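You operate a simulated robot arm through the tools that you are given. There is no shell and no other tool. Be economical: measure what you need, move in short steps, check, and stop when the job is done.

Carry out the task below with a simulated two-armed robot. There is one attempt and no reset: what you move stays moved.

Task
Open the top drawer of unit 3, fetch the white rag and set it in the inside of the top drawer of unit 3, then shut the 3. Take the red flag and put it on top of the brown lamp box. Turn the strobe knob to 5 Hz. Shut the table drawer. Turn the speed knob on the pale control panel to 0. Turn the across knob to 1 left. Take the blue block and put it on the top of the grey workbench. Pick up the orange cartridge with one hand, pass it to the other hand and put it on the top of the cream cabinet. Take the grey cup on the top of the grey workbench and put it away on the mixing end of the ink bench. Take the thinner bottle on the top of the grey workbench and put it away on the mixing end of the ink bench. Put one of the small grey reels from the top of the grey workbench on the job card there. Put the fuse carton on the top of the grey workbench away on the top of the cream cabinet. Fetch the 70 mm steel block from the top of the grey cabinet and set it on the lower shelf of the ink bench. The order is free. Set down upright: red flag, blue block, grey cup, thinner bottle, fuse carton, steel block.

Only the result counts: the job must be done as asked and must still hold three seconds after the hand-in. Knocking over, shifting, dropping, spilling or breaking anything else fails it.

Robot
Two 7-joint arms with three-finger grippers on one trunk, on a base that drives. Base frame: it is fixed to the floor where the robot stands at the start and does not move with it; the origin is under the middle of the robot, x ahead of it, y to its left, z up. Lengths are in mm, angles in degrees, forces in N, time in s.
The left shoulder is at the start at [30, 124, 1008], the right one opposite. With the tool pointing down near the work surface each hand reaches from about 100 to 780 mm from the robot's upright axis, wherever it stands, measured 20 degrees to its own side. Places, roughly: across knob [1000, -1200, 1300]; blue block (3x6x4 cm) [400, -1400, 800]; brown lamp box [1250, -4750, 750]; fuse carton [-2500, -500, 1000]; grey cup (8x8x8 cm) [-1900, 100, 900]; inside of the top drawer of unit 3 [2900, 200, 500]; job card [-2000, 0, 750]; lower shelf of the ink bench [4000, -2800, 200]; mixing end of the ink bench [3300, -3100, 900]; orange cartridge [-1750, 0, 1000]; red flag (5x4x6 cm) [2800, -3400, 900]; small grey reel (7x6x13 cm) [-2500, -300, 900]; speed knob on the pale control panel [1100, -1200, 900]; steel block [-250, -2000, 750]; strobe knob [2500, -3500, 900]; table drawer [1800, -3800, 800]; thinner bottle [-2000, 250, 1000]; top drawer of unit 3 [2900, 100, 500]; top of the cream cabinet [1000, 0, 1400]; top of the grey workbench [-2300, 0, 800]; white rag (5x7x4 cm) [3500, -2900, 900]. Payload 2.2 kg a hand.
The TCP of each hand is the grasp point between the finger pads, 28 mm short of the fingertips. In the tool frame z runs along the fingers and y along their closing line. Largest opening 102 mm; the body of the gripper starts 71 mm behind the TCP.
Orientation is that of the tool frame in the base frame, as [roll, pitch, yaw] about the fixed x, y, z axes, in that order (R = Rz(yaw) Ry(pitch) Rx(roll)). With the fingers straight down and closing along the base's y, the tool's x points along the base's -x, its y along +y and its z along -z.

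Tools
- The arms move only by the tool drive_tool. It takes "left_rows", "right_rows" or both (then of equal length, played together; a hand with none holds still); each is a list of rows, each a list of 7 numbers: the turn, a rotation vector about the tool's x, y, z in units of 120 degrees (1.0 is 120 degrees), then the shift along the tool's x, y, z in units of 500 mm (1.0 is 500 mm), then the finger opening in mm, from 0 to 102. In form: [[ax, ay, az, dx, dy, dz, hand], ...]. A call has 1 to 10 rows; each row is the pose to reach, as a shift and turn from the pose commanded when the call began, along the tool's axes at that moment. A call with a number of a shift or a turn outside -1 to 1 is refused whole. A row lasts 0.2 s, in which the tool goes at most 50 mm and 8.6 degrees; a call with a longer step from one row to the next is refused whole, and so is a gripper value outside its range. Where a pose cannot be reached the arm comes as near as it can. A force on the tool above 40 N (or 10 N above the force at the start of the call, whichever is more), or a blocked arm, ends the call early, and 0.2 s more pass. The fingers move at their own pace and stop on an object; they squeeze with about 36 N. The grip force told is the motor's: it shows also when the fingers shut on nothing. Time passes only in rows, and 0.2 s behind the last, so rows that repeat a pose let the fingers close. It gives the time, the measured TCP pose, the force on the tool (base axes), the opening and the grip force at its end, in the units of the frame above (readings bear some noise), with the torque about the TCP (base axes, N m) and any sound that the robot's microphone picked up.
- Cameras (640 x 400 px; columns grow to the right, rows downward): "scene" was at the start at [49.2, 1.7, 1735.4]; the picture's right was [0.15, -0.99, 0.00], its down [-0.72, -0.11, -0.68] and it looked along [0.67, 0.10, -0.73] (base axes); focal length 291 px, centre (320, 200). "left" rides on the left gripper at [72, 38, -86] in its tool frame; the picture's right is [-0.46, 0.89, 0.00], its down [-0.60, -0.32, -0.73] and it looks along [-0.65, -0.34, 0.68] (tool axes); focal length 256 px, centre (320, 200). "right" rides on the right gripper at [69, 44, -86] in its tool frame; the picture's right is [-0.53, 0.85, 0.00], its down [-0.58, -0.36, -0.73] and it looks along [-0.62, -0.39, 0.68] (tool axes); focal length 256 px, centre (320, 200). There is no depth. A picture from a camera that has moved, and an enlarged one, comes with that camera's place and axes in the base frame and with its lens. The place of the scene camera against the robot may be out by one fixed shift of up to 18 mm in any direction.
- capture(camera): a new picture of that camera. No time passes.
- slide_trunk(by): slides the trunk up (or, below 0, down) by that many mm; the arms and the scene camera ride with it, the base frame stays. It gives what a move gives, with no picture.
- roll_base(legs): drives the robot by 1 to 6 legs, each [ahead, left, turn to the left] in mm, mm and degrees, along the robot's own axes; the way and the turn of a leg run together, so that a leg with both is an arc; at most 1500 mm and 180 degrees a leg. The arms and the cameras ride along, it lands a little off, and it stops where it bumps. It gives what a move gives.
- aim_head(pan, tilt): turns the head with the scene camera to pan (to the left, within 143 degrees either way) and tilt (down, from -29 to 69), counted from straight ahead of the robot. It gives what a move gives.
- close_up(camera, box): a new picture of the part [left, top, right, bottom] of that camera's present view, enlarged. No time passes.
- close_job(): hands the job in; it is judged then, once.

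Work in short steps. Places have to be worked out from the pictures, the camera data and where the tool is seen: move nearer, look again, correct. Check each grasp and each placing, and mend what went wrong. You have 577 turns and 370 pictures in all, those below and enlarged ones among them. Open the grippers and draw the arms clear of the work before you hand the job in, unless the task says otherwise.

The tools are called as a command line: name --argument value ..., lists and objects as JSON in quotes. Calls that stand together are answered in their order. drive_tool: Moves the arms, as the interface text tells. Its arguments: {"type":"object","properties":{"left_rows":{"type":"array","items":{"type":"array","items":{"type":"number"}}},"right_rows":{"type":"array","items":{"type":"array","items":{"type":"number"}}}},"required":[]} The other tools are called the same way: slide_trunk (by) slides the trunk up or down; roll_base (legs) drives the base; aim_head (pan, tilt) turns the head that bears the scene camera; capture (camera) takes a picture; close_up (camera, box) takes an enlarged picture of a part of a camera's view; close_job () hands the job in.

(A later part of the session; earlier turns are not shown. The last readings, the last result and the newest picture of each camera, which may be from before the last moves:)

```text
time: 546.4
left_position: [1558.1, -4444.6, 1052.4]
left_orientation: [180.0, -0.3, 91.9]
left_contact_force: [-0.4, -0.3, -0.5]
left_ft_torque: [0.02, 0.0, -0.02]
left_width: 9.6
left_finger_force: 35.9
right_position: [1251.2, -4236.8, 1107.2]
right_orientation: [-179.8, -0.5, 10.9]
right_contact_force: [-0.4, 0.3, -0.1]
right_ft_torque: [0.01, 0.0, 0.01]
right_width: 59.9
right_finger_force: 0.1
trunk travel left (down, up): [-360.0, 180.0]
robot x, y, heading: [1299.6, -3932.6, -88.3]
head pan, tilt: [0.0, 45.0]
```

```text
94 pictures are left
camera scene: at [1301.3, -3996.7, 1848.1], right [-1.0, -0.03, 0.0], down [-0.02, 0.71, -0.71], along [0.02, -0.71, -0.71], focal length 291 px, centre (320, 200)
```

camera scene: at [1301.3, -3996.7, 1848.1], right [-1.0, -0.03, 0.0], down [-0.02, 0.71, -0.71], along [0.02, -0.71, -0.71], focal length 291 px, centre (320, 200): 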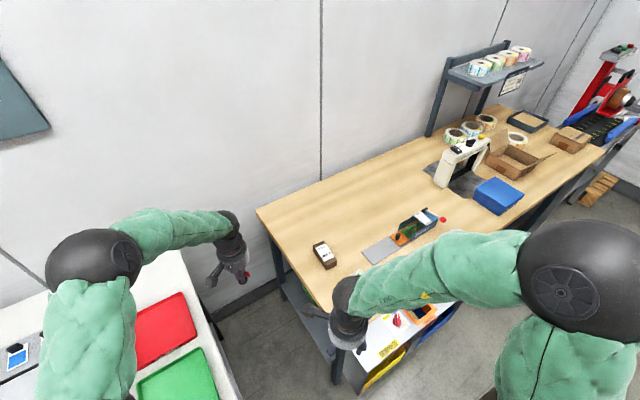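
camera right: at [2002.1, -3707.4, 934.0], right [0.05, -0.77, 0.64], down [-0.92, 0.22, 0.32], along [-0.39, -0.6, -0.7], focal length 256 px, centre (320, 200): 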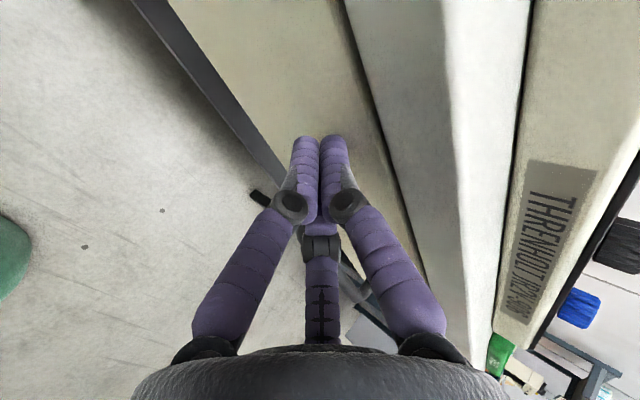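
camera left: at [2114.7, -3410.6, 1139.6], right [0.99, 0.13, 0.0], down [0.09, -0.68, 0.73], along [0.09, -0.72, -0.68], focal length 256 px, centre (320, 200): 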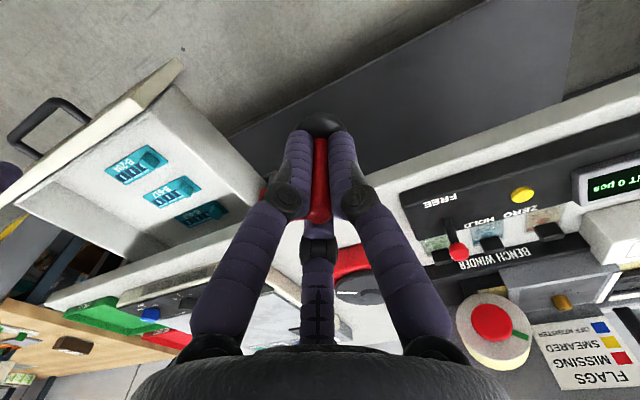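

Box top centre ≈(1304,-4657), z≈888. Base 40 mm forward, then bring the flag over the box.

roll_base --legs '[[40, 0, 0]]'

drive_tool --left_rows '[[0, 0, 0, -0.047, -0.074, 0, 0], [0, 0, 0, -0.094, -0.149, 0, 0], [0, 0, 0, -0.14, -0.223, 0, 0], [0, 0, 0, -0.187, -0.298, 0, 0], [0, 0, 0, -0.234, -0.372, 0, 0], [0, 0, 0, -0.28, -0.447, 0, 0], [0, 0, 0, -0.327, -0.521, 0, 0]]'

capture --camera "left"

close_up --camera "scene" --box '[250, 180, 410, 300]'

```text
time: 547.3
left_position: [1559.0, -4485.6, 1052.5]
left_orientation: [180.0, -0.3, 92.1]
left_contact_force: [0.2, -0.4, -0.7]
left_ft_torque: [0.05, 0.01, 0.01]
left_width: 9.7
left_finger_force: 36.1
right_position: [1251.1, -4277.1, 1107.7]
right_orientation: [-179.7, -0.5, 10.9]
right_contact_force: [-1.2, 0.2, -0.2]
right_ft_torque: [0.05, 0.03, -0.07]
right_width: 60.3
right_finger_force: 0.1
trunk travel left (down, up): [-360.0, 180.0]
robot x, y, heading: [1301.4, -3974.7, -88.3]
head pan, tilt: [0.0, 45.0]
```

```text
time: 548.9
left_position: [1304.0, -4660.8, 1052.7]
left_orientation: [-180.0, -0.3, 92.0]
left_contact_force: [-0.3, 0.0, -0.1]
left_ft_torque: [0.05, -0.03, 0.0]
left_width: 9.6
left_finger_force: 36.2
right_position: [1250.7, -4277.1, 1106.8]
right_orientation: [-179.7, -0.5, 10.8]
right_contact_force: [0.2, 0.8, 0.4]
right_ft_torque: [0.01, 0.01, -0.05]
right_width: 60.0
right_finger_force: 0.0
trunk travel left (down, up): [-360.0, 180.0]
robot x, y, heading: [1304.0, -3973.0, -88.0]
head pan, tilt: [0.0, 45.0]
```

```text
93 pictures are left
camera left: at [1341.1, -4587.3, 1139.0], right [0.9, -0.43, 0.0], down [-0.3, -0.62, 0.73], along [-0.32, -0.66, -0.69], focal length 256 px, centre (320, 200)
```

left: 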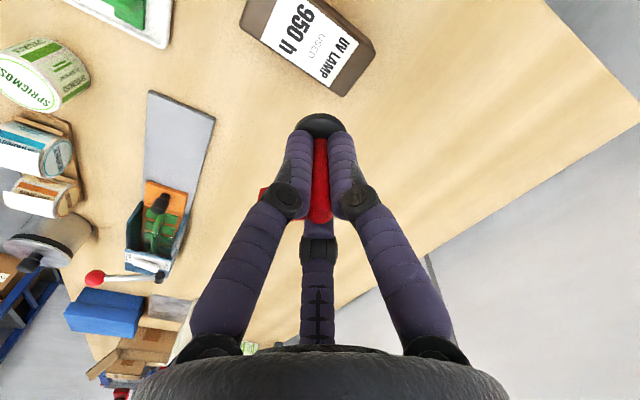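

```text
3.33 times, centred on (330, 240) of scene
camera zoom: at [1300.9, -4037.0, 1848.0], right [-1.0, -0.03, 0.0], down [-0.02, 0.71, -0.71], along [0.02, -0.71, -0.71], focal length 970 px, centre (287, 67)
```

zoom: 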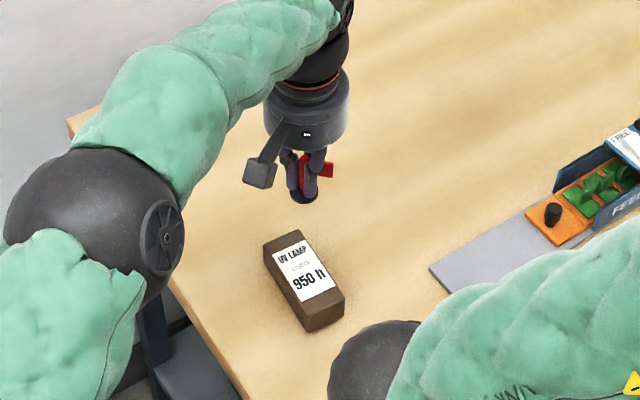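

Lamp box "UV LAMP 950 h" is right below/near. Lower 40 mm with a 13 mm correction and re-check.

drive_tool --left_rows '[[0, 0, 0, 0.013, 0.002, 0.04, 0], [0, 0, 0, 0.026, 0.004, 0.08, 0]]'

capture --camera "left"

```text
time: 549.5
left_position: [1305.5, -4644.8, 1012.2]
left_orientation: [-179.9, -0.2, 92.0]
left_contact_force: [0.1, 0.5, -1.0]
left_ft_torque: [-0.01, 0.04, -0.03]
left_width: 9.4
left_finger_force: 36.5
right_position: [1252.6, -4276.8, 1107.6]
right_orientation: [-179.7, -0.4, 11.0]
right_contact_force: [-0.9, -0.3, 0.5]
right_ft_torque: [-0.04, 0.05, -0.01]
right_width: 59.7
right_finger_force: 0.1
trunk travel left (down, up): [-360.0, 180.0]
robot x, y, heading: [1300.6, -3970.2, -88.1]
head pan, tilt: [0.0, 45.0]
```

```text
91 pictures are left
camera left: at [1342.1, -4571.7, 1098.4], right [0.9, -0.43, 0.0], down [-0.3, -0.62, 0.73], along [-0.32, -0.66, -0.68], focal length 256 px, centre (320, 200)
```

left: 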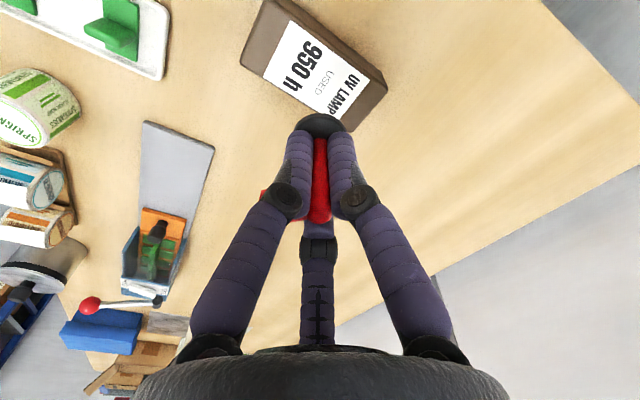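

Using the wrist view (scene camera overshoots ~20 mm), the box centre is ≈(1306,-4636), top ≈895. Shift 9 mm and lower in small steps until contact.

drive_tool --left_rows '[[0, 0, 0, 0.017, 0.001, 0.04, 0], [0, 0, 0, 0.017, 0.001, 0.08, 0], [0, 0, 0, 0.017, 0.001, 0.09, 0], [0, 0, 0, 0.017, 0.001, 0.098, 0], [0, 0, 0, 0.017, 0.001, 0.106, 0]]'

capture --camera "left"

```text
time: 550.7
left_position: [1309.0, -4635.1, 960.2]
left_orientation: [180.0, -0.2, 92.0]
left_contact_force: [0.3, -0.6, -0.6]
left_ft_torque: [0.02, -0.02, 0.0]
left_width: 9.4
left_finger_force: 35.7
right_position: [1252.9, -4276.8, 1107.5]
right_orientation: [-179.8, -0.5, 11.0]
right_contact_force: [0.1, 0.6, 0.1]
right_ft_torque: [0.03, 0.02, 0.01]
right_width: 59.9
right_finger_force: 0.0
trunk travel left (down, up): [-360.0, 180.0]
robot x, y, heading: [1301.2, -3972.5, -88.1]
head pan, tilt: [0.0, 45.0]
```

```text
90 pictures are left
camera left: at [1344.5, -4562.0, 1046.2], right [0.9, -0.43, 0.0], down [-0.3, -0.62, 0.73], along [-0.32, -0.66, -0.68], focal length 256 px, centre (320, 200)
```

left: 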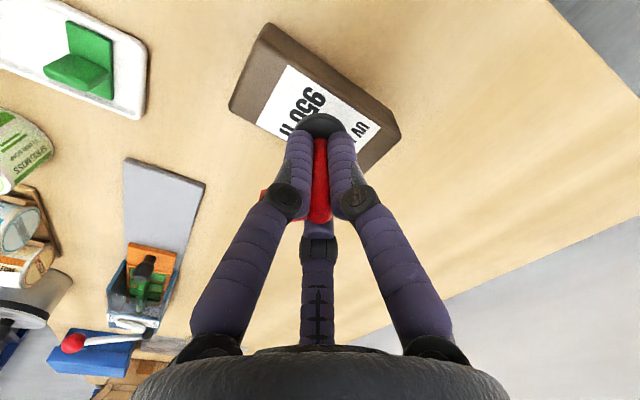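

Disc is centred over the box. Continue down in 3 mm steps.

drive_tool --left_rows '[[0, 0, 0, 0.004, 0, 0.006, 0], [0, 0, 0, 0.004, 0, 0.012, 0], [0, 0, 0, 0.004, 0, 0.018, 0], [0, 0, 0, 0.004, 0, 0.024, 0], [0, 0, 0, 0.004, 0, 0.03, 0], [0, 0, 0, 0.004, 0, 0.036, 0]]'

```text
time: 552.1
left_position: [1306.6, -4633.2, 942.3]
left_orientation: [-180.0, -0.3, 92.1]
left_contact_force: [-0.4, -0.8, -0.1]
left_ft_torque: [-0.02, -0.01, -0.02]
left_width: 9.5
left_finger_force: 35.8
right_position: [1252.6, -4276.0, 1106.4]
right_orientation: [-179.8, -0.4, 10.8]
right_contact_force: [-0.5, -0.7, -0.2]
right_ft_torque: [-0.02, 0.01, 0.02]
right_width: 60.1
right_finger_force: 0.0
trunk travel left (down, up): [-360.0, 180.0]
robot x, y, heading: [1299.6, -3975.6, -88.1]
head pan, tilt: [0.0, 45.0]
```

drive_tool --left_rows '[[0, 0, 0, 0, 0, 0.006, 0], [0, 0, 0, 0, 0, 0.012, 0], [0, 0, 0, 0, 0, 0.018, 0], [0, 0, 0, 0, 0, 0.024, 0]]'

capture --camera "left"

```text
time: 553.1
left_position: [1307.7, -4634.5, 934.7]
left_orientation: [-179.9, 0.1, 92.1]
left_contact_force: [-3.8, 4.8, 20.1]
left_ft_torque: [0.32, 0.14, 0.02]
left_width: 9.5
left_finger_force: 36.1
right_position: [1251.8, -4273.9, 1106.1]
right_orientation: [-179.9, -0.5, 10.9]
right_contact_force: [-0.3, 0.1, -0.8]
right_ft_torque: [-0.01, 0.01, 0.01]
right_width: 60.1
right_finger_force: 0.1
trunk travel left (down, up): [-360.0, 180.0]
robot x, y, heading: [1301.3, -3972.3, -88.3]
head pan, tilt: [0.0, 45.0]
```

```text
89 pictures are left
camera left: at [1343.7, -4560.0, 1020.3], right [0.9, -0.43, 0.0], down [-0.29, -0.61, 0.73], along [-0.32, -0.66, -0.68], focal length 256 px, centre (320, 200)
```

left: 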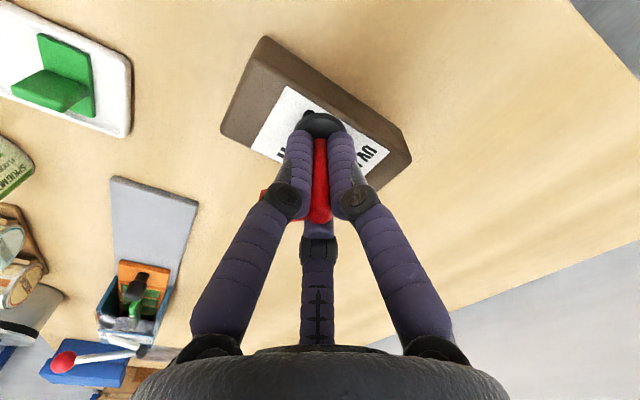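

Disc rests on the box (20 N). Relax, open and rise.

drive_tool --left_rows '[[0, 0, 0, 0, 0, -0.006, 0], [0, 0, 0, 0, 0, -0.006, 30], [0, 0, 0, 0, 0, -0.006, 70], [0, 0, 0, 0, 0, -0.06, 70], [0, 0, 0, 0, 0, -0.14, 70], [0, 0, 0, 0, 0, -0.22, 70]]'

capture --camera "left"

```text
time: 554.5
left_position: [1308.9, -4627.9, 1042.9]
left_orientation: [-179.9, -0.3, 91.9]
left_contact_force: [0.1, 0.5, -0.2]
left_ft_torque: [-0.02, -0.01, 0.02]
left_width: 70.1
left_finger_force: 0.1
right_position: [1253.3, -4275.6, 1107.4]
right_orientation: [-179.8, -0.6, 11.0]
right_contact_force: [1.1, 0.6, -0.1]
right_ft_torque: [-0.04, 0.0, 0.03]
right_width: 60.0
right_finger_force: 0.1
trunk travel left (down, up): [-360.0, 180.0]
robot x, y, heading: [1303.7, -3974.1, -88.0]
head pan, tilt: [0.0, 45.0]
```

```text
88 pictures are left
camera left: at [1344.8, -4554.7, 1130.0], right [0.9, -0.43, 0.0], down [-0.3, -0.62, 0.73], along [-0.32, -0.65, -0.69], focal length 256 px, centre (320, 200)
```

left: 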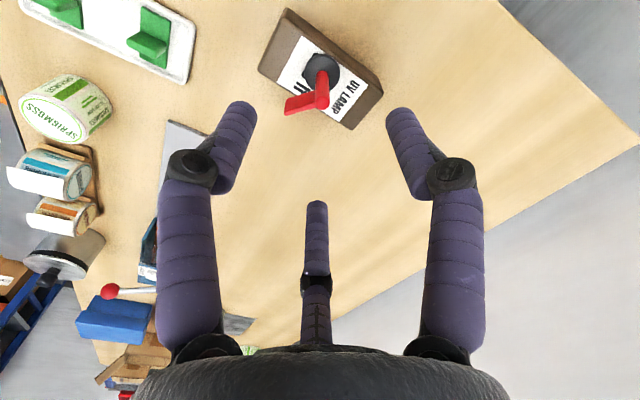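

Flag stands upright on the lamp box. Fold the left arm, back off and drive to the press for the blue block.

drive_tool --left_rows '[[0, 0, 0, 0.08, 0.03, -0.02, 70], [0, 0, 0, 0.16, 0.06, -0.04, 70], [0, 0, 0, 0.24, 0.12, -0.06, 70], [0, 0, 0, 0.31, 0.18, -0.08, 70], [0, 0, 0, 0.38, 0.24, -0.08, 70], [0, 0, 0, 0.45, 0.3, -0.08, 70]]'

roll_base --legs '[[-350, 0, 0], [0, 0, -145], [830, -300, 0], [800, -300, 0]]'

aim_head --pan 0 --tilt 40

capture --camera "scene"

```text
refused: row 3 steps farther than a row can; nothing moved
```

```text
time: 571.2
left_position: [386.1, -1411.5, 1044.0]
left_orientation: [180.0, -0.2, -52.7]
left_contact_force: [-0.3, -0.6, -0.4]
left_ft_torque: [-0.02, 0.01, -0.01]
left_width: 70.0
left_finger_force: 0.0
right_position: [634.9, -1666.6, 1107.8]
right_orientation: [-179.8, -0.5, -133.6]
right_contact_force: [0.8, -0.4, -0.3]
right_ft_torque: [-0.01, -0.01, 0.0]
right_width: 60.0
right_finger_force: 0.1
trunk travel left (down, up): [-360.0, 180.0]
robot x, y, heading: [772.2, -1943.9, 127.5]
head pan, tilt: [0.0, 45.0]
```

```text
time: 571.8
left_position: [384.5, -1411.8, 1043.7]
left_orientation: [-180.0, -0.3, -52.5]
left_contact_force: [0.0, 0.6, -0.4]
left_ft_torque: [0.0, -0.02, -0.02]
left_width: 70.0
left_finger_force: 0.0
right_position: [636.3, -1667.2, 1106.5]
right_orientation: [-179.8, -0.5, -133.6]
right_contact_force: [-0.4, 0.2, 0.0]
right_ft_torque: [-0.01, -0.02, 0.01]
right_width: 60.1
right_finger_force: 0.0
trunk travel left (down, up): [-360.0, 180.0]
robot x, y, heading: [768.3, -1938.6, 127.2]
head pan, tilt: [0.0, 40.0]
```

```text
87 pictures are left
camera scene: at [738.0, -1908.2, 1855.4], right [0.79, 0.61, 0.0], down [0.39, -0.51, -0.77], along [-0.47, 0.61, -0.64], focal length 291 px, centre (320, 200)
```

scene: 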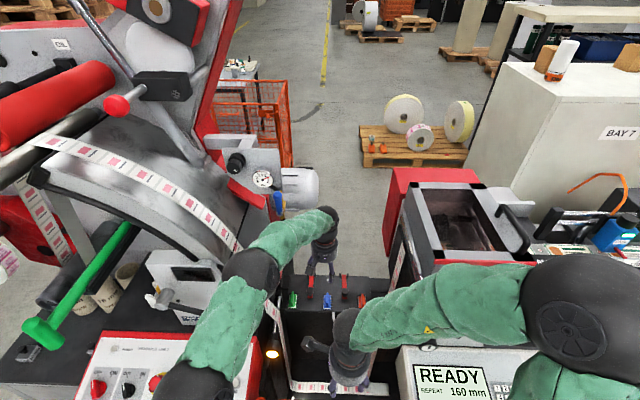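

By luck the left hand is already above the lever ledge. Look through its camera.

capture --camera "left"

close_up --camera "scene" --box '[260, 250, 400, 350]'

```text
86 pictures are left
camera left: at [398.9, -1491.6, 1129.4], right [-0.99, -0.17, 0.0], down [-0.12, 0.67, 0.73], along [-0.12, 0.72, -0.69], focal length 256 px, centre (320, 200)
```

left: 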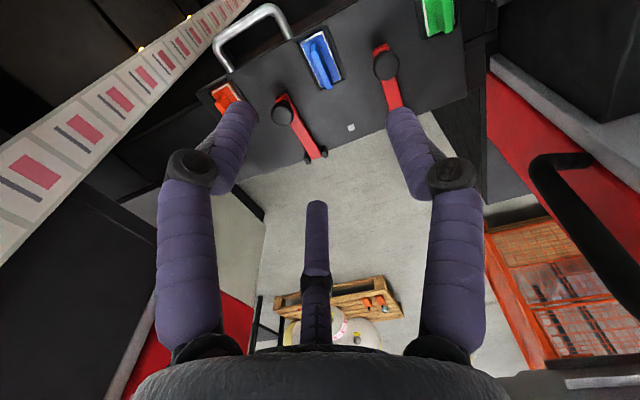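

```text
4.00 times, centred on (330, 300) of scene
camera zoom: at [738.0, -1908.2, 1855.4], right [0.79, 0.61, 0.0], down [0.39, -0.51, -0.77], along [-0.47, 0.61, -0.64], focal length 1164 px, centre (280, -200)
```

zoom: 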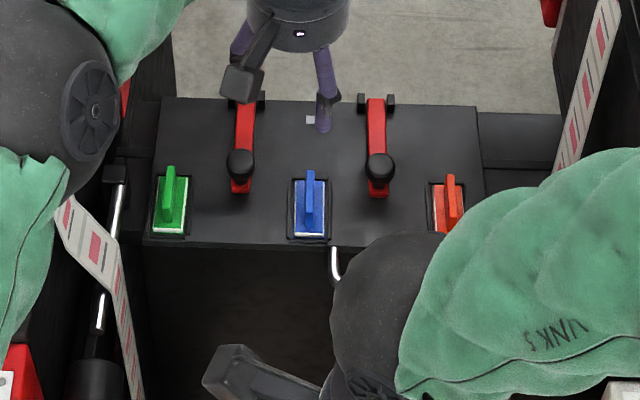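

Blue block ≈(384,-1402), almost directly below. Descend to z≈930 with a small correction.

drive_tool --left_rows '[[0, 0, 0, -0.008, -0.006, 0.08, 50], [0, 0, 0, -0.016, -0.012, 0.16, 50], [0, 0, 0, -0.016, -0.012, 0.228, 50]]'

capture --camera "left"

```text
time: 572.6
left_position: [382.0, -1401.1, 930.9]
left_orientation: [-179.9, -0.3, -52.6]
left_contact_force: [-0.7, 1.9, 0.0]
left_ft_torque: [-0.03, -0.03, 0.02]
left_width: 50.2
left_finger_force: 0.0
right_position: [635.5, -1666.8, 1107.1]
right_orientation: [-179.6, -0.5, -133.6]
right_contact_force: [0.6, -0.5, 0.4]
right_ft_torque: [-0.02, -0.02, 0.01]
right_width: 59.9
right_finger_force: 0.1
trunk travel left (down, up): [-360.0, 180.0]
robot x, y, heading: [771.9, -1941.9, 127.5]
head pan, tilt: [0.0, 40.0]
```

```text
84 pictures are left
camera left: at [395.8, -1480.8, 1017.5], right [-0.99, -0.17, 0.0], down [-0.12, 0.67, 0.73], along [-0.12, 0.72, -0.68], focal length 256 px, centre (320, 200)
```

left: 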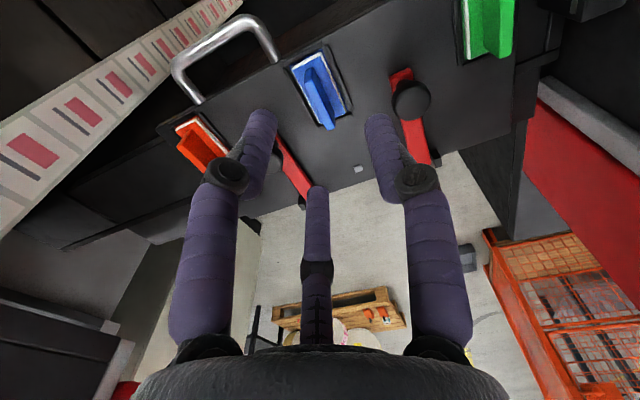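

The ledge is lower than estimated (~770). Shift and descend further to z≈862.

drive_tool --left_rows '[[0, 0, 0, -0.017, -0.003, 0.05, 50], [0, 0, 0, -0.035, -0.007, 0.1, 50], [0, 0, 0, -0.035, -0.007, 0.138, 50]]'

capture --camera "left"

```text
time: 573.4
left_position: [376.7, -1387.2, 860.4]
left_orientation: [180.0, -0.2, -52.6]
left_contact_force: [-0.1, -0.1, 0.4]
left_ft_torque: [-0.05, -0.04, -0.02]
left_width: 50.0
left_finger_force: 0.0
right_position: [635.6, -1666.2, 1107.0]
right_orientation: [-179.9, -0.5, -133.6]
right_contact_force: [-0.1, 0.5, -0.2]
right_ft_torque: [0.02, 0.05, 0.0]
right_width: 60.1
right_finger_force: 0.0
trunk travel left (down, up): [-360.0, 180.0]
robot x, y, heading: [773.1, -1946.3, 127.4]
head pan, tilt: [0.0, 40.0]
```

```text
83 pictures are left
camera left: at [390.6, -1466.5, 947.2], right [-0.99, -0.17, 0.0], down [-0.12, 0.67, 0.73], along [-0.12, 0.72, -0.68], focal length 256 px, centre (320, 200)
```

left: 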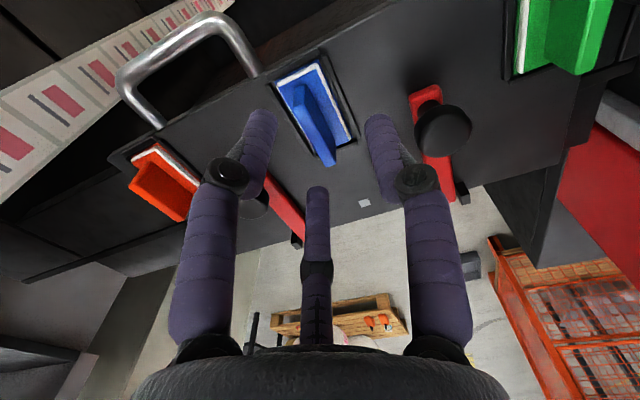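

Base top at z≈770, fin centre (377,-1375). Shift 12 mm forward, descend to z≈804 and close on the fin.

drive_tool --left_rows '[[0, 0, 0, -0.019, -0.0146, 0.04, 50], [0, 0, 0, -0.019, -0.0146, 0.08, 50], [0, 0, 0, -0.019, -0.0146, 0.11, 50], [0, 0, 0, -0.019, -0.0146, 0.11, 15], [0, 0, 0, -0.019, -0.0146, 0.11, 0], [0, 0, 0, -0.019, -0.0146, 0.11, 0]]'

capture --camera "left"

```text
time: 574.0
left_position: [376.9, -1379.0, 825.7]
left_orientation: [-179.8, -0.4, -52.5]
left_contact_force: [-1.1, -0.2, 0.7]
left_ft_torque: [-0.04, -0.02, 0.0]
left_width: 49.8
left_finger_force: 0.0
left hand out of reach, approached as far as the arm can: row 2
right_position: [639.4, -1668.0, 1105.8]
right_orientation: [-179.3, -0.2, -133.6]
right_contact_force: [0.1, 0.6, -0.2]
right_ft_torque: [0.02, -0.01, 0.0]
right_width: 60.1
right_finger_force: 0.1
trunk travel left (down, up): [-360.0, 180.0]
robot x, y, heading: [772.5, -1939.1, 127.3]
head pan, tilt: [0.0, 40.0]
stopped in row 2 (right hand): the force on the tool passed its limit at 41 N (the readings are from after the stop); the commanded pose is now the measured one
```

```text
82 pictures are left
camera left: at [391.1, -1459.0, 912.4], right [-0.99, -0.17, 0.0], down [-0.12, 0.67, 0.73], along [-0.12, 0.72, -0.68], focal length 256 px, centre (320, 200)
```

left: 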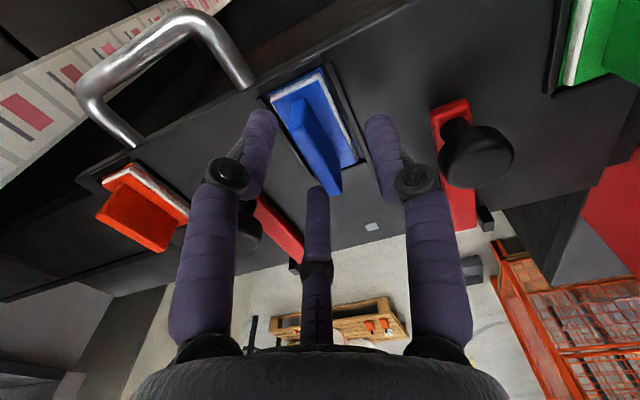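

The right hand touched the left arm. Move the right hand aside, then lower the trunk 60 mm to extend reach.

drive_tool --right_rows '[[0, 0, 0, -0.08, -0.013, 0, 60], [0, 0, 0, -0.16, -0.026, 0, 60], [0, 0, 0, -0.24, -0.038, 0, 60], [0, 0, 0, -0.32, -0.051, 0, 60], [0, 0, 0, -0.4, -0.064, 0, 60], [0, 0, 0, -0.474, -0.076, 0, 60]]'

slide_trunk --by -21

capture --camera "left"

```text
time: 575.4
left_position: [378.1, -1379.6, 825.0]
left_orientation: [-180.0, -0.4, -52.5]
left_contact_force: [0.1, -0.1, -0.1]
left_ft_torque: [0.0, 0.02, -0.01]
left_width: 50.0
left_finger_force: 0.1
right_position: [828.6, -1524.2, 1103.4]
right_orientation: [-179.5, -0.3, -133.6]
right_contact_force: [0.9, 0.8, 0.0]
right_ft_torque: [-0.02, 0.04, 0.01]
right_width: 59.9
right_finger_force: 0.0
trunk travel left (down, up): [-360.0, 180.0]
robot x, y, heading: [772.8, -1942.6, 127.4]
head pan, tilt: [0.0, 40.0]
```

```text
time: 576.1
left_position: [376.3, -1376.9, 807.8]
left_orientation: [-179.8, 0.0, -52.4]
left_contact_force: [1.7, 0.0, 20.0]
left_ft_torque: [0.06, -0.34, 0.01]
left_width: 55.3
left_finger_force: 3.2
right_position: [828.5, -1526.2, 1083.6]
right_orientation: [-179.5, -0.4, -133.6]
right_contact_force: [-0.1, -0.4, -0.6]
right_ft_torque: [0.0, 0.0, 0.0]
right_width: 60.0
right_finger_force: 0.1
trunk travel left (down, up): [-339.0, 201.0]
robot x, y, heading: [770.3, -1941.1, 127.5]
head pan, tilt: [0.0, 40.0]
```

```text
81 pictures are left
camera left: at [391.2, -1457.9, 893.8], right [-0.99, -0.17, 0.0], down [-0.12, 0.67, 0.73], along [-0.12, 0.72, -0.68], focal length 256 px, centre (320, 200)
```

left: 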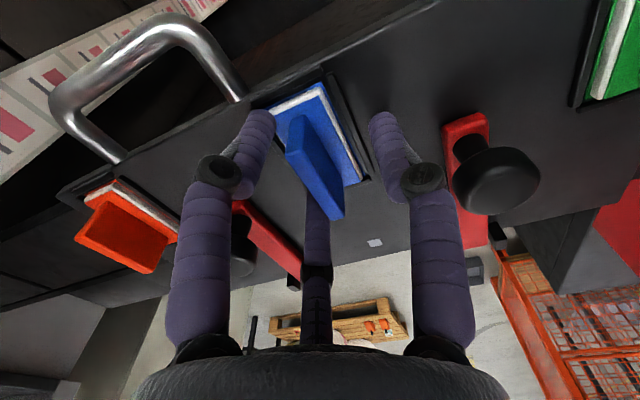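

Fingertips are on the ledge around the fin, whose top is at TCP height. Raise 4 mm and close.

drive_tool --left_rows '[[0, 0, 0, 0, 0, -0.01, 50], [0, 0, 0, 0, 0, -0.01, 15], [0, 0, 0, 0, 0, -0.01, 0], [0, 0, 0, 0, 0, -0.01, 0]]'

drive_tool --left_rows '[[0, 0, 0, 0, 0, -0.03, 0], [0, 0, 0, 0, 0, -0.08, 0], [0, 0, 0, 0, 0, -0.15, 0], [0, 0, 0, 0, 0, -0.23, 0]]'

capture --camera "left"

```text
time: 577.1
left_position: [379.0, -1379.7, 810.9]
left_orientation: [-180.0, -0.4, -52.5]
left_contact_force: [4.5, 7.6, 10.4]
left_ft_torque: [0.28, 0.06, -0.42]
left_width: 14.0
left_finger_force: 36.0
right_position: [827.9, -1524.1, 1081.8]
right_orientation: [-179.5, -0.3, -133.6]
right_contact_force: [0.3, -0.7, -0.3]
right_ft_torque: [0.0, -0.02, 0.02]
right_width: 59.5
right_finger_force: 0.1
trunk travel left (down, up): [-339.0, 201.0]
robot x, y, heading: [774.3, -1941.7, 127.3]
head pan, tilt: [0.0, 40.0]
```

```text
time: 578.1
left_position: [378.9, -1377.9, 926.1]
left_orientation: [-179.9, -0.4, -52.6]
left_contact_force: [0.6, -0.3, -1.0]
left_ft_torque: [0.04, 0.06, -0.03]
left_width: 14.2
left_finger_force: 36.3
right_position: [827.0, -1525.8, 1081.8]
right_orientation: [-179.5, -0.2, -133.7]
right_contact_force: [-0.5, 0.5, 0.2]
right_ft_torque: [0.01, 0.0, -0.01]
right_width: 60.0
right_finger_force: 0.0
trunk travel left (down, up): [-339.0, 201.0]
robot x, y, heading: [772.3, -1940.7, 127.0]
head pan, tilt: [0.0, 40.0]
```

```text
80 pictures are left
camera left: at [393.7, -1458.2, 1012.5], right [-0.99, -0.17, 0.0], down [-0.12, 0.68, 0.73], along [-0.12, 0.72, -0.69], focal length 256 px, centre (320, 200)
```

left: 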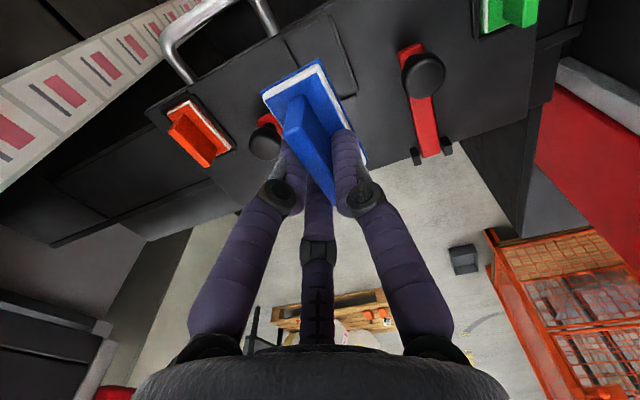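

Blue block lifted. Retract the left arm with it, raise the trunk, and drive round the tower to the workbench's far end.

drive_tool --left_rows '[[0, 0, 0, 0.075, 0.02, -0.04, 0], [0, 0, 0, 0.15, 0.04, -0.08, 0], [0, 0, 0, 0.225, 0.06, -0.12, 0], [0, 0, 0, 0.3, 0.08, -0.16, 0], [0, 0, 0, 0.375, 0.1, -0.2, 0], [0, 0, 0, 0.45, 0.12, -0.24, 0], [0, 0, 0, 0.525, 0.14, -0.28, 0], [0, 0, 0, 0.6, 0.16, -0.3, 0]]'

slide_trunk --by 150

roll_base --legs '[[-300, 0, 0], [0, 0, 53], [953, 770, 0], [950, -450, 0], [500, -860, 0]]'

capture --camera "left"

```text
time: 579.9
left_position: [498.2, -1668.0, 1078.6]
left_orientation: [-179.9, -0.3, -52.4]
left_contact_force: [0.0, 0.2, -0.5]
left_ft_torque: [0.05, -0.04, 0.01]
left_width: 13.8
left_finger_force: 35.7
right_position: [828.8, -1526.2, 1082.0]
right_orientation: [-179.5, -0.3, -133.7]
right_contact_force: [1.0, -0.3, 1.2]
right_ft_torque: [0.04, 0.03, 0.01]
right_width: 60.3
right_finger_force: 0.1
trunk travel left (down, up): [-339.0, 201.0]
robot x, y, heading: [773.0, -1941.0, 127.5]
head pan, tilt: [0.0, 40.0]
```

```text
time: 581.7
left_position: [496.7, -1664.8, 1227.0]
left_orientation: [-179.9, -0.5, -52.4]
left_contact_force: [-0.2, -0.9, -1.0]
left_ft_torque: [-0.01, 0.01, -0.03]
left_width: 13.9
left_finger_force: 36.2
right_position: [829.3, -1524.9, 1231.4]
right_orientation: [-179.4, -0.3, -133.6]
right_contact_force: [0.6, 0.0, -0.3]
right_ft_torque: [0.01, 0.01, 0.01]
right_width: 60.0
right_finger_force: 0.0
trunk travel left (down, up): [-489.0, 51.0]
robot x, y, heading: [770.9, -1941.3, 127.3]
head pan, tilt: [0.0, 40.0]
```

```text
time: 601.9
left_position: [-1858.3, -1775.7, 1228.5]
left_orientation: [180.0, -0.5, 2.3]
left_contact_force: [0.2, 0.3, 0.1]
left_ft_torque: [-0.02, 0.03, 0.03]
left_width: 13.8
left_finger_force: 35.5
right_position: [-1783.1, -1425.1, 1231.0]
right_orientation: [-179.5, -0.3, -78.8]
right_contact_force: [-0.7, 0.0, -0.8]
right_ft_torque: [-0.03, 0.03, -0.02]
right_width: 59.9
right_finger_force: 0.0
trunk travel left (down, up): [-489.0, 51.0]
robot x, y, heading: [-1478.7, -1712.0, -177.7]
head pan, tilt: [0.0, 40.0]
```

```text
79 pictures are left
camera left: at [-1784.6, -1809.9, 1314.6], right [-0.43, -0.9, 0.0], down [-0.62, 0.29, 0.73], along [-0.66, 0.31, -0.69], focal length 256 px, centre (320, 200)
```

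left: 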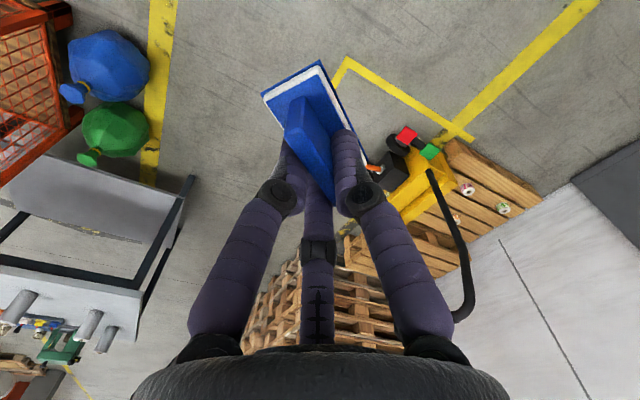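

Still held. Continue to the bench's far end and turn to face it.

roll_base --legs '[[841, -273, 0], [0, 0, -92.3], [480, 0, 0]]'

aim_head --pan -5 --tilt 45

capture --camera "scene"

```text
time: 613.1
left_position: [-2376.6, -601.3, 1228.5]
left_orientation: [-180.0, -0.5, -91.5]
left_contact_force: [-1.3, 0.4, -0.3]
left_ft_torque: [0.0, 0.05, 0.0]
left_width: 14.0
left_finger_force: 35.6
right_position: [-2031.6, -700.7, 1231.2]
right_orientation: [-179.3, -0.2, -172.7]
right_contact_force: [0.6, 0.5, 0.4]
right_ft_torque: [0.0, -0.01, 0.02]
right_width: 60.1
right_finger_force: 0.0
trunk travel left (down, up): [-489.0, 51.0]
robot x, y, heading: [-2340.0, -989.8, 88.2]
head pan, tilt: [0.0, 40.0]
```

```text
time: 613.8
left_position: [-2377.0, -601.6, 1227.2]
left_orientation: [-180.0, -0.4, -91.5]
left_contact_force: [-1.2, 0.4, -0.1]
left_ft_torque: [-0.03, 0.01, 0.0]
left_width: 13.8
left_finger_force: 35.7
right_position: [-2031.0, -701.2, 1232.3]
right_orientation: [-179.4, -0.3, -172.7]
right_contact_force: [-0.4, -0.7, 0.1]
right_ft_torque: [0.02, -0.01, -0.02]
right_width: 59.9
right_finger_force: 0.1
trunk travel left (down, up): [-489.0, 51.0]
robot x, y, heading: [-2338.1, -991.0, 88.1]
head pan, tilt: [-5.0, 45.0]
```

```text
78 pictures are left
camera scene: at [-2329.3, -947.8, 1977.1], right [0.99, -0.12, 0.0], down [-0.08, -0.7, -0.71], along [0.08, 0.7, -0.71], focal length 291 px, centre (320, 200)
```

scene: 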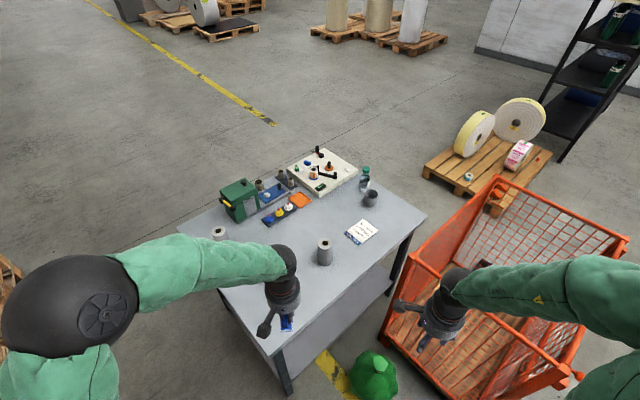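

I place the blue block here first, at the free spot the carton left. Lower the trunk 150 mm and move the left hand over it.

slide_trunk --by -150

drive_tool --left_rows '[[0, 0, 0, -0.08, 0.034, 0, 0], [0, 0, 0, -0.16, 0.067, 0, 0], [0, 0, 0, -0.24, 0.1, 0.04, 0], [0, 0, 0, -0.32, 0.134, 0.08, 0], [0, 0, 0, -0.32, 0.134, 0.16, 0], [0, 0, 0, -0.32, 0.134, 0.24, 0]]'

capture --camera "left"

```text
time: 615.5
left_position: [-2376.6, -602.2, 1078.1]
left_orientation: [-179.9, -0.2, -91.5]
left_contact_force: [0.9, -0.1, 0.3]
left_ft_torque: [-0.01, 0.01, -0.03]
left_width: 14.0
left_finger_force: 36.5
right_position: [-2032.1, -701.8, 1081.5]
right_orientation: [-179.5, -0.2, -172.7]
right_contact_force: [-0.3, 0.4, -0.3]
right_ft_torque: [-0.01, -0.01, 0.0]
right_width: 59.5
right_finger_force: 0.0
trunk travel left (down, up): [-339.0, 201.0]
robot x, y, heading: [-2337.7, -989.5, 88.4]
head pan, tilt: [-5.0, 45.0]
```

```text
time: 616.9
left_position: [-2437.5, -437.4, 957.7]
left_orientation: [179.9, -0.5, -91.5]
left_contact_force: [-1.1, -0.3, -0.9]
left_ft_torque: [-0.01, -0.01, 0.0]
left_width: 14.0
left_finger_force: 36.0
right_position: [-2032.8, -700.1, 1081.3]
right_orientation: [-179.3, -0.3, -172.6]
right_contact_force: [-0.2, -0.5, 0.2]
right_ft_torque: [-0.03, 0.03, -0.01]
right_width: 60.1
right_finger_force: 0.1
trunk travel left (down, up): [-339.0, 201.0]
robot x, y, heading: [-2339.9, -991.1, 88.7]
head pan, tilt: [-5.0, 45.0]
```

```text
77 pictures are left
camera left: at [-2476.8, -508.1, 1045.5], right [-0.87, 0.49, 0.0], down [0.33, 0.6, 0.73], along [0.36, 0.63, -0.69], focal length 256 px, centre (320, 200)
```

left: 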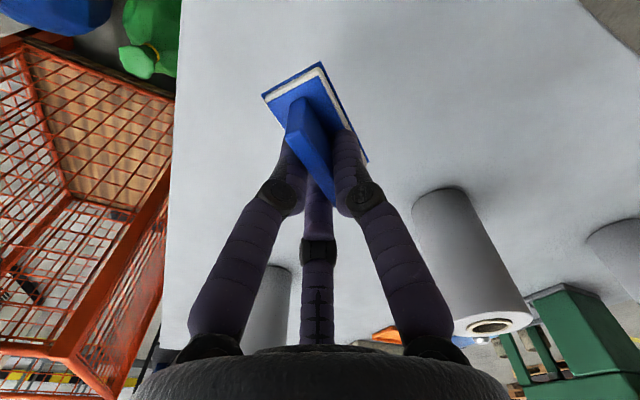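

Lower the block to contact.

drive_tool --left_rows '[[0, 0, 0, 0, 0, 0.04, 0], [0, 0, 0, 0, 0, 0.07, 0], [0, 0, 0, 0, 0, 0.08, 0], [0, 0, 0, 0, 0, 0.09, 0], [0, 0, 0, 0, 0, 0.1, 0], [0, 0, 0, 0, 0, 0.11, 0], [0, 0, 0, 0, 0, 0.12, 0]]'

```text
time: 618.5
left_position: [-2439.9, -440.7, 897.0]
left_orientation: [-180.0, -0.3, -91.5]
left_contact_force: [1.0, -0.6, 0.3]
left_ft_torque: [0.01, -0.02, -0.02]
left_width: 14.0
left_finger_force: 35.7
right_position: [-2032.3, -700.7, 1081.9]
right_orientation: [-179.4, -0.4, -172.7]
right_contact_force: [0.2, 0.0, -0.3]
right_ft_torque: [0.02, 0.02, 0.0]
right_width: 60.1
right_finger_force: 0.0
trunk travel left (down, up): [-339.0, 201.0]
robot x, y, heading: [-2337.3, -987.1, 88.2]
head pan, tilt: [-5.0, 45.0]
```

drive_tool --left_rows '[[0, 0, 0, 0, 0, 0.008, 0], [0, 0, 0, 0, 0, 0.016, 0], [0, 0, 0, 0, 0, 0.024, 0], [0, 0, 0, 0, 0, 0.032, 0], [0, 0, 0, 0, 0, 0.04, 0]]'

```text
time: 619.7
left_position: [-2438.8, -438.7, 883.8]
left_orientation: [179.9, 0.1, -91.3]
left_contact_force: [-0.5, -7.2, 24.7]
left_ft_torque: [-0.59, 0.03, 0.05]
left_width: 13.8
left_finger_force: 36.0
right_position: [-2031.3, -700.9, 1082.0]
right_orientation: [-179.5, -0.3, -172.7]
right_contact_force: [0.3, -0.1, 0.4]
right_ft_torque: [-0.02, -0.03, 0.03]
right_width: 60.0
right_finger_force: 0.1
trunk travel left (down, up): [-339.0, 201.0]
robot x, y, heading: [-2339.5, -992.3, 88.3]
head pan, tilt: [-5.0, 45.0]
stopped in row 5 (left hand): the force on the tool passed its limit at 44 N (the readings are from after the stop); the commanded pose is now the measured one
```

Seated. Relax, open and rise.

drive_tool --left_rows '[[0, 0, 0, 0, 0, -0.008, 0], [0, 0, 0, 0, 0, -0.008, 30], [0, 0, 0, 0, 0, -0.008, 50], [0, 0, 0, 0, 0, -0.07, 50], [0, 0, 0, 0, 0, -0.15, 50], [0, 0, 0, 0, 0, -0.23, 50], [0, 0, 0, 0, 0, -0.31, 50]]'

capture --camera "left"

```text
time: 621.3
left_position: [-2439.9, -439.4, 1034.9]
left_orientation: [-180.0, -0.2, -91.3]
left_contact_force: [-0.3, -0.1, 0.1]
left_ft_torque: [0.0, 0.0, 0.0]
left_width: 49.6
left_finger_force: 0.2
right_position: [-2032.2, -701.2, 1081.0]
right_orientation: [-179.5, -0.2, -172.8]
right_contact_force: [-0.6, 0.2, 0.2]
right_ft_torque: [0.02, 0.01, 0.02]
right_width: 59.9
right_finger_force: 0.0
trunk travel left (down, up): [-339.0, 201.0]
robot x, y, heading: [-2339.2, -991.1, 88.2]
head pan, tilt: [-5.0, 45.0]
```

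```text
76 pictures are left
camera left: at [-2479.0, -509.9, 1121.1], right [-0.87, 0.49, 0.0], down [0.33, 0.6, 0.73], along [0.36, 0.64, -0.68], focal length 256 px, centre (320, 200)
```

left: 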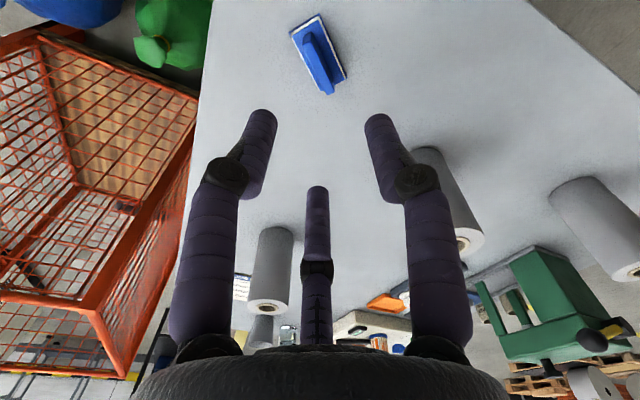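

Blue block stands on the bench. Now the near reel with the right hand: base 55 mm forward and hand over it.

roll_base --legs '[[55, 0, 0]]'

drive_tool --right_rows '[[0, 0, 0, 0.026, 0.086, 0, 102], [0, 0, 0, 0.052, 0.172, 0, 102], [0, 0, 0, 0.078, 0.259, 0, 102], [0, 0, 0, 0.104, 0.345, 0, 102], [0, 0, 0, 0.13, 0.431, 0, 102], [0, 0, 0, 0.155, 0.517, 0, 102], [0, 0, 0, 0.181, 0.603, 0, 102], [0, 0, 0, 0.207, 0.69, 0, 102], [0, 0, 0, 0.233, 0.776, 0, 102], [0, 0, 0, 0.259, 0.862, 0, 102]]'

capture --camera "right"

```text
time: 622.3
left_position: [-2437.0, -382.4, 1033.9]
left_orientation: [180.0, -0.2, -91.4]
left_contact_force: [-0.5, 0.4, -0.2]
left_ft_torque: [-0.07, 0.02, -0.01]
left_width: 49.9
left_finger_force: 0.1
right_position: [-2030.2, -646.6, 1081.7]
right_orientation: [-179.3, -0.3, -172.7]
right_contact_force: [0.6, 0.2, 0.7]
right_ft_torque: [-0.08, 0.04, 0.01]
right_width: 60.1
right_finger_force: 0.1
trunk travel left (down, up): [-339.0, 201.0]
robot x, y, heading: [-2337.0, -933.6, 87.9]
head pan, tilt: [-5.0, 45.0]
```

```text
time: 624.5
left_position: [-2438.3, -383.2, 1034.2]
left_orientation: [-179.9, -0.2, -91.5]
left_contact_force: [0.1, 0.0, 0.1]
left_ft_torque: [-0.01, -0.01, 0.01]
left_width: 50.2
left_finger_force: 0.0
right_position: [-2211.8, -234.1, 1076.2]
right_orientation: [-179.3, -0.3, -172.7]
right_contact_force: [-0.4, 0.6, 0.0]
right_ft_torque: [-0.01, 0.0, 0.02]
right_width: 101.8
right_finger_force: 0.0
trunk travel left (down, up): [-339.0, 201.0]
robot x, y, heading: [-2341.2, -931.6, 88.2]
head pan, tilt: [-5.0, 45.0]
```

```text
75 pictures are left
camera right: at [-2286.9, -199.1, 1163.9], right [0.42, 0.91, -0.01], down [0.62, -0.28, 0.73], along [0.66, -0.32, -0.68], focal length 256 px, centre (320, 200)
```

right: 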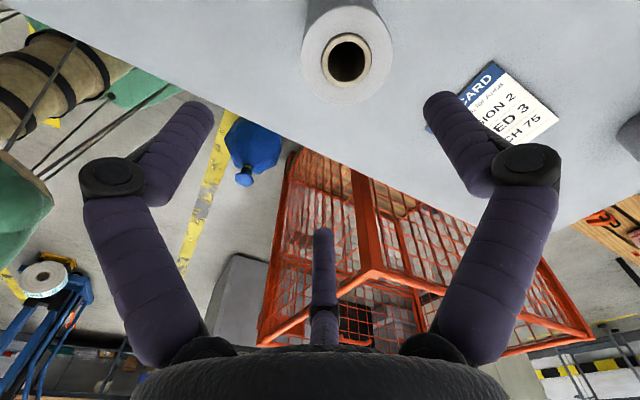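

Reel top ≈(-2228,-209). Correct, check once while descending, then grip.

drive_tool --right_rows '[[0, 0, 0, 0.012, 0.027, 0, 102], [0, 0, 0, 0.025, 0.054, 0.02, 102], [0, 0, 0, 0.025, 0.054, 0.06, 102]]'

capture --camera "right"

```text
time: 625.3
left_position: [-2438.9, -384.2, 1035.2]
left_orientation: [179.9, -0.1, -91.5]
left_contact_force: [-0.4, -0.2, 0.5]
left_ft_torque: [-0.03, 0.02, 0.02]
left_width: 50.2
left_finger_force: 0.1
right_position: [-2230.0, -210.4, 1047.1]
right_orientation: [-179.3, -0.2, -172.8]
right_contact_force: [-0.2, 0.4, 0.1]
right_ft_torque: [0.0, 0.0, 0.02]
right_width: 101.9
right_finger_force: 0.0
trunk travel left (down, up): [-339.0, 201.0]
robot x, y, heading: [-2339.5, -931.4, 88.3]
head pan, tilt: [-5.0, 45.0]
```

```text
74 pictures are left
camera right: at [-2303.4, -176.1, 1133.4], right [0.42, 0.91, -0.01], down [0.62, -0.28, 0.73], along [0.66, -0.32, -0.68], focal length 256 px, centre (320, 200)
```

right: 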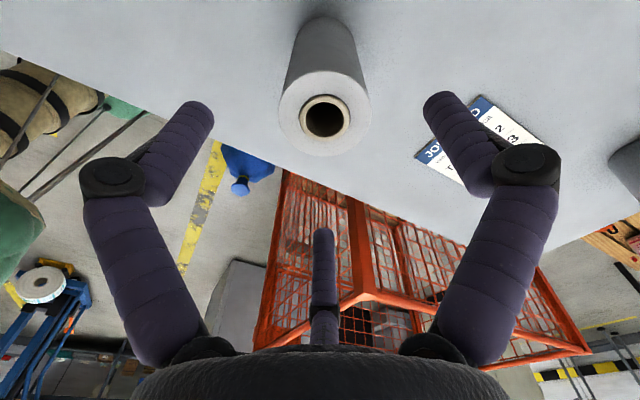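

Perfectly centred. Descend 102 mm and grip.

drive_tool --right_rows '[[0, 0, 0, 0, 0, 0.07, 102], [0, 0, 0, 0, 0, 0.14, 102], [0, 0, 0, 0, 0, 0.2, 102], [0, 0, 0, 0, 0, 0.2, 50], [0, 0, 0, 0, 0, 0.2, 40], [0, 0, 0, 0, 0, 0.2, 40]]'

drive_tool --right_rows '[[0, 0, 0, 0, 0, -0.03, 40], [0, 0, 0, 0, 0, -0.09, 40], [0, 0, 0, 0, 0, -0.17, 40], [0, 0, 0, 0, 0, -0.25, 40], [0, 0, 0, 0, 0, -0.32, 40]]'

```text
time: 626.7
left_position: [-2438.3, -384.2, 1034.2]
left_orientation: [-179.9, -0.1, -91.5]
left_contact_force: [0.0, -1.2, -0.2]
left_ft_torque: [0.02, 0.0, 0.02]
left_width: 50.2
left_finger_force: 0.0
right_position: [-2228.9, -213.4, 949.0]
right_orientation: [-179.5, -0.1, -172.7]
right_contact_force: [1.2, 0.8, 2.6]
right_ft_torque: [0.14, -0.05, -0.02]
right_width: 62.4
right_finger_force: 35.9
trunk travel left (down, up): [-339.0, 201.0]
robot x, y, heading: [-2334.1, -930.1, 88.5]
head pan, tilt: [-5.0, 45.0]
```

```text
time: 627.9
left_position: [-2438.2, -383.3, 1034.3]
left_orientation: [-180.0, -0.1, -91.5]
left_contact_force: [-1.4, 0.2, -0.2]
left_ft_torque: [0.01, 0.03, 0.01]
left_width: 50.0
left_finger_force: 0.1
right_position: [-2231.8, -211.0, 1106.7]
right_orientation: [-179.3, -0.2, -172.6]
right_contact_force: [-0.1, 0.2, -1.5]
right_ft_torque: [0.03, -0.04, 0.02]
right_width: 62.0
right_finger_force: 36.2
trunk travel left (down, up): [-339.0, 201.0]
robot x, y, heading: [-2335.9, -935.6, 88.4]
head pan, tilt: [-5.0, 45.0]
```

Reel held. Retract the right arm and drive round to the bench's near end: back, sidestep, through the aisle, and up to the gap.

drive_tool --right_rows '[[0, 0, 0, -0.015, -0.09, 0, 40], [0, 0, 0, -0.03, -0.18, 0, 40], [0, 0, 0, -0.045, -0.27, 0, 40], [0, 0, 0, -0.06, -0.36, 0, 40], [0, 0, 0, -0.075, -0.45, 0, 40], [0, 0, 0, -0.09, -0.54, 0, 40], [0, 0, 0, -0.104, -0.624, 0, 40]]'

roll_base --legs '[[-540, 0, 1.6], [0, -800, 0], [675, -936, 0], [775, -318, 0], [0, 0, 50]]'

aim_head --pan 0 --tilt 55

capture --camera "scene"

```text
time: 629.5
left_position: [-2438.9, -385.3, 1035.7]
left_orientation: [179.9, -0.1, -91.5]
left_contact_force: [0.0, -0.6, 0.0]
left_ft_torque: [0.07, -0.01, -0.02]
left_width: 50.1
left_finger_force: 0.0
right_position: [-2140.4, -516.3, 1110.3]
right_orientation: [-179.4, -0.2, -172.7]
right_contact_force: [-0.5, -1.1, -1.0]
right_ft_torque: [0.0, 0.0, 0.02]
right_width: 62.0
right_finger_force: 35.8
trunk travel left (down, up): [-339.0, 201.0]
robot x, y, heading: [-2337.2, -937.0, 88.1]
head pan, tilt: [-5.0, 45.0]
```

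```text
time: 648.5
left_position: [-724.7, 278.2, 1034.7]
left_orientation: [-180.0, -0.1, -41.8]
left_contact_force: [-0.6, -0.4, 0.1]
left_ft_torque: [-0.05, 0.01, 0.02]
left_width: 50.0
left_finger_force: 0.1
right_position: [-432.5, 421.4, 1108.9]
right_orientation: [-179.4, -0.3, -123.1]
right_contact_force: [-0.9, -0.9, -2.2]
right_ft_torque: [0.0, 0.01, -0.02]
right_width: 60.3
right_finger_force: 36.4
trunk travel left (down, up): [-339.0, 201.0]
robot x, y, heading: [-241.3, -1.7, 137.9]
head pan, tilt: [-5.0, 45.0]
```

```text
time: 649.2
left_position: [-723.4, 279.3, 1034.6]
left_orientation: [179.9, 0.0, -41.8]
left_contact_force: [0.6, 1.0, -0.1]
left_ft_torque: [0.01, 0.0, 0.03]
left_width: 49.8
left_finger_force: 0.0
right_position: [-431.8, 420.8, 1109.5]
right_orientation: [-179.3, -0.4, -123.1]
right_contact_force: [0.2, -0.4, -2.2]
right_ft_torque: [0.03, 0.01, 0.02]
right_width: 60.0
right_finger_force: 35.8
trunk travel left (down, up): [-339.0, 201.0]
robot x, y, heading: [-237.7, -2.9, 138.0]
head pan, tilt: [0.0, 55.0]
```

```text
73 pictures are left
camera scene: at [-270.0, 17.7, 1813.7], right [0.67, 0.74, 0.0], down [0.61, -0.55, -0.57], along [-0.43, 0.38, -0.82], focal length 291 px, centre (320, 200)
```

scene: 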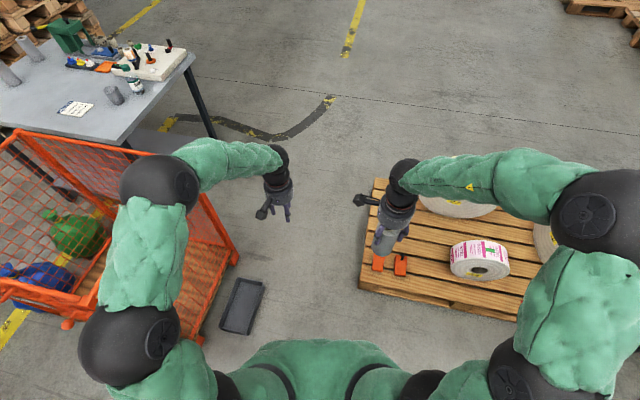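

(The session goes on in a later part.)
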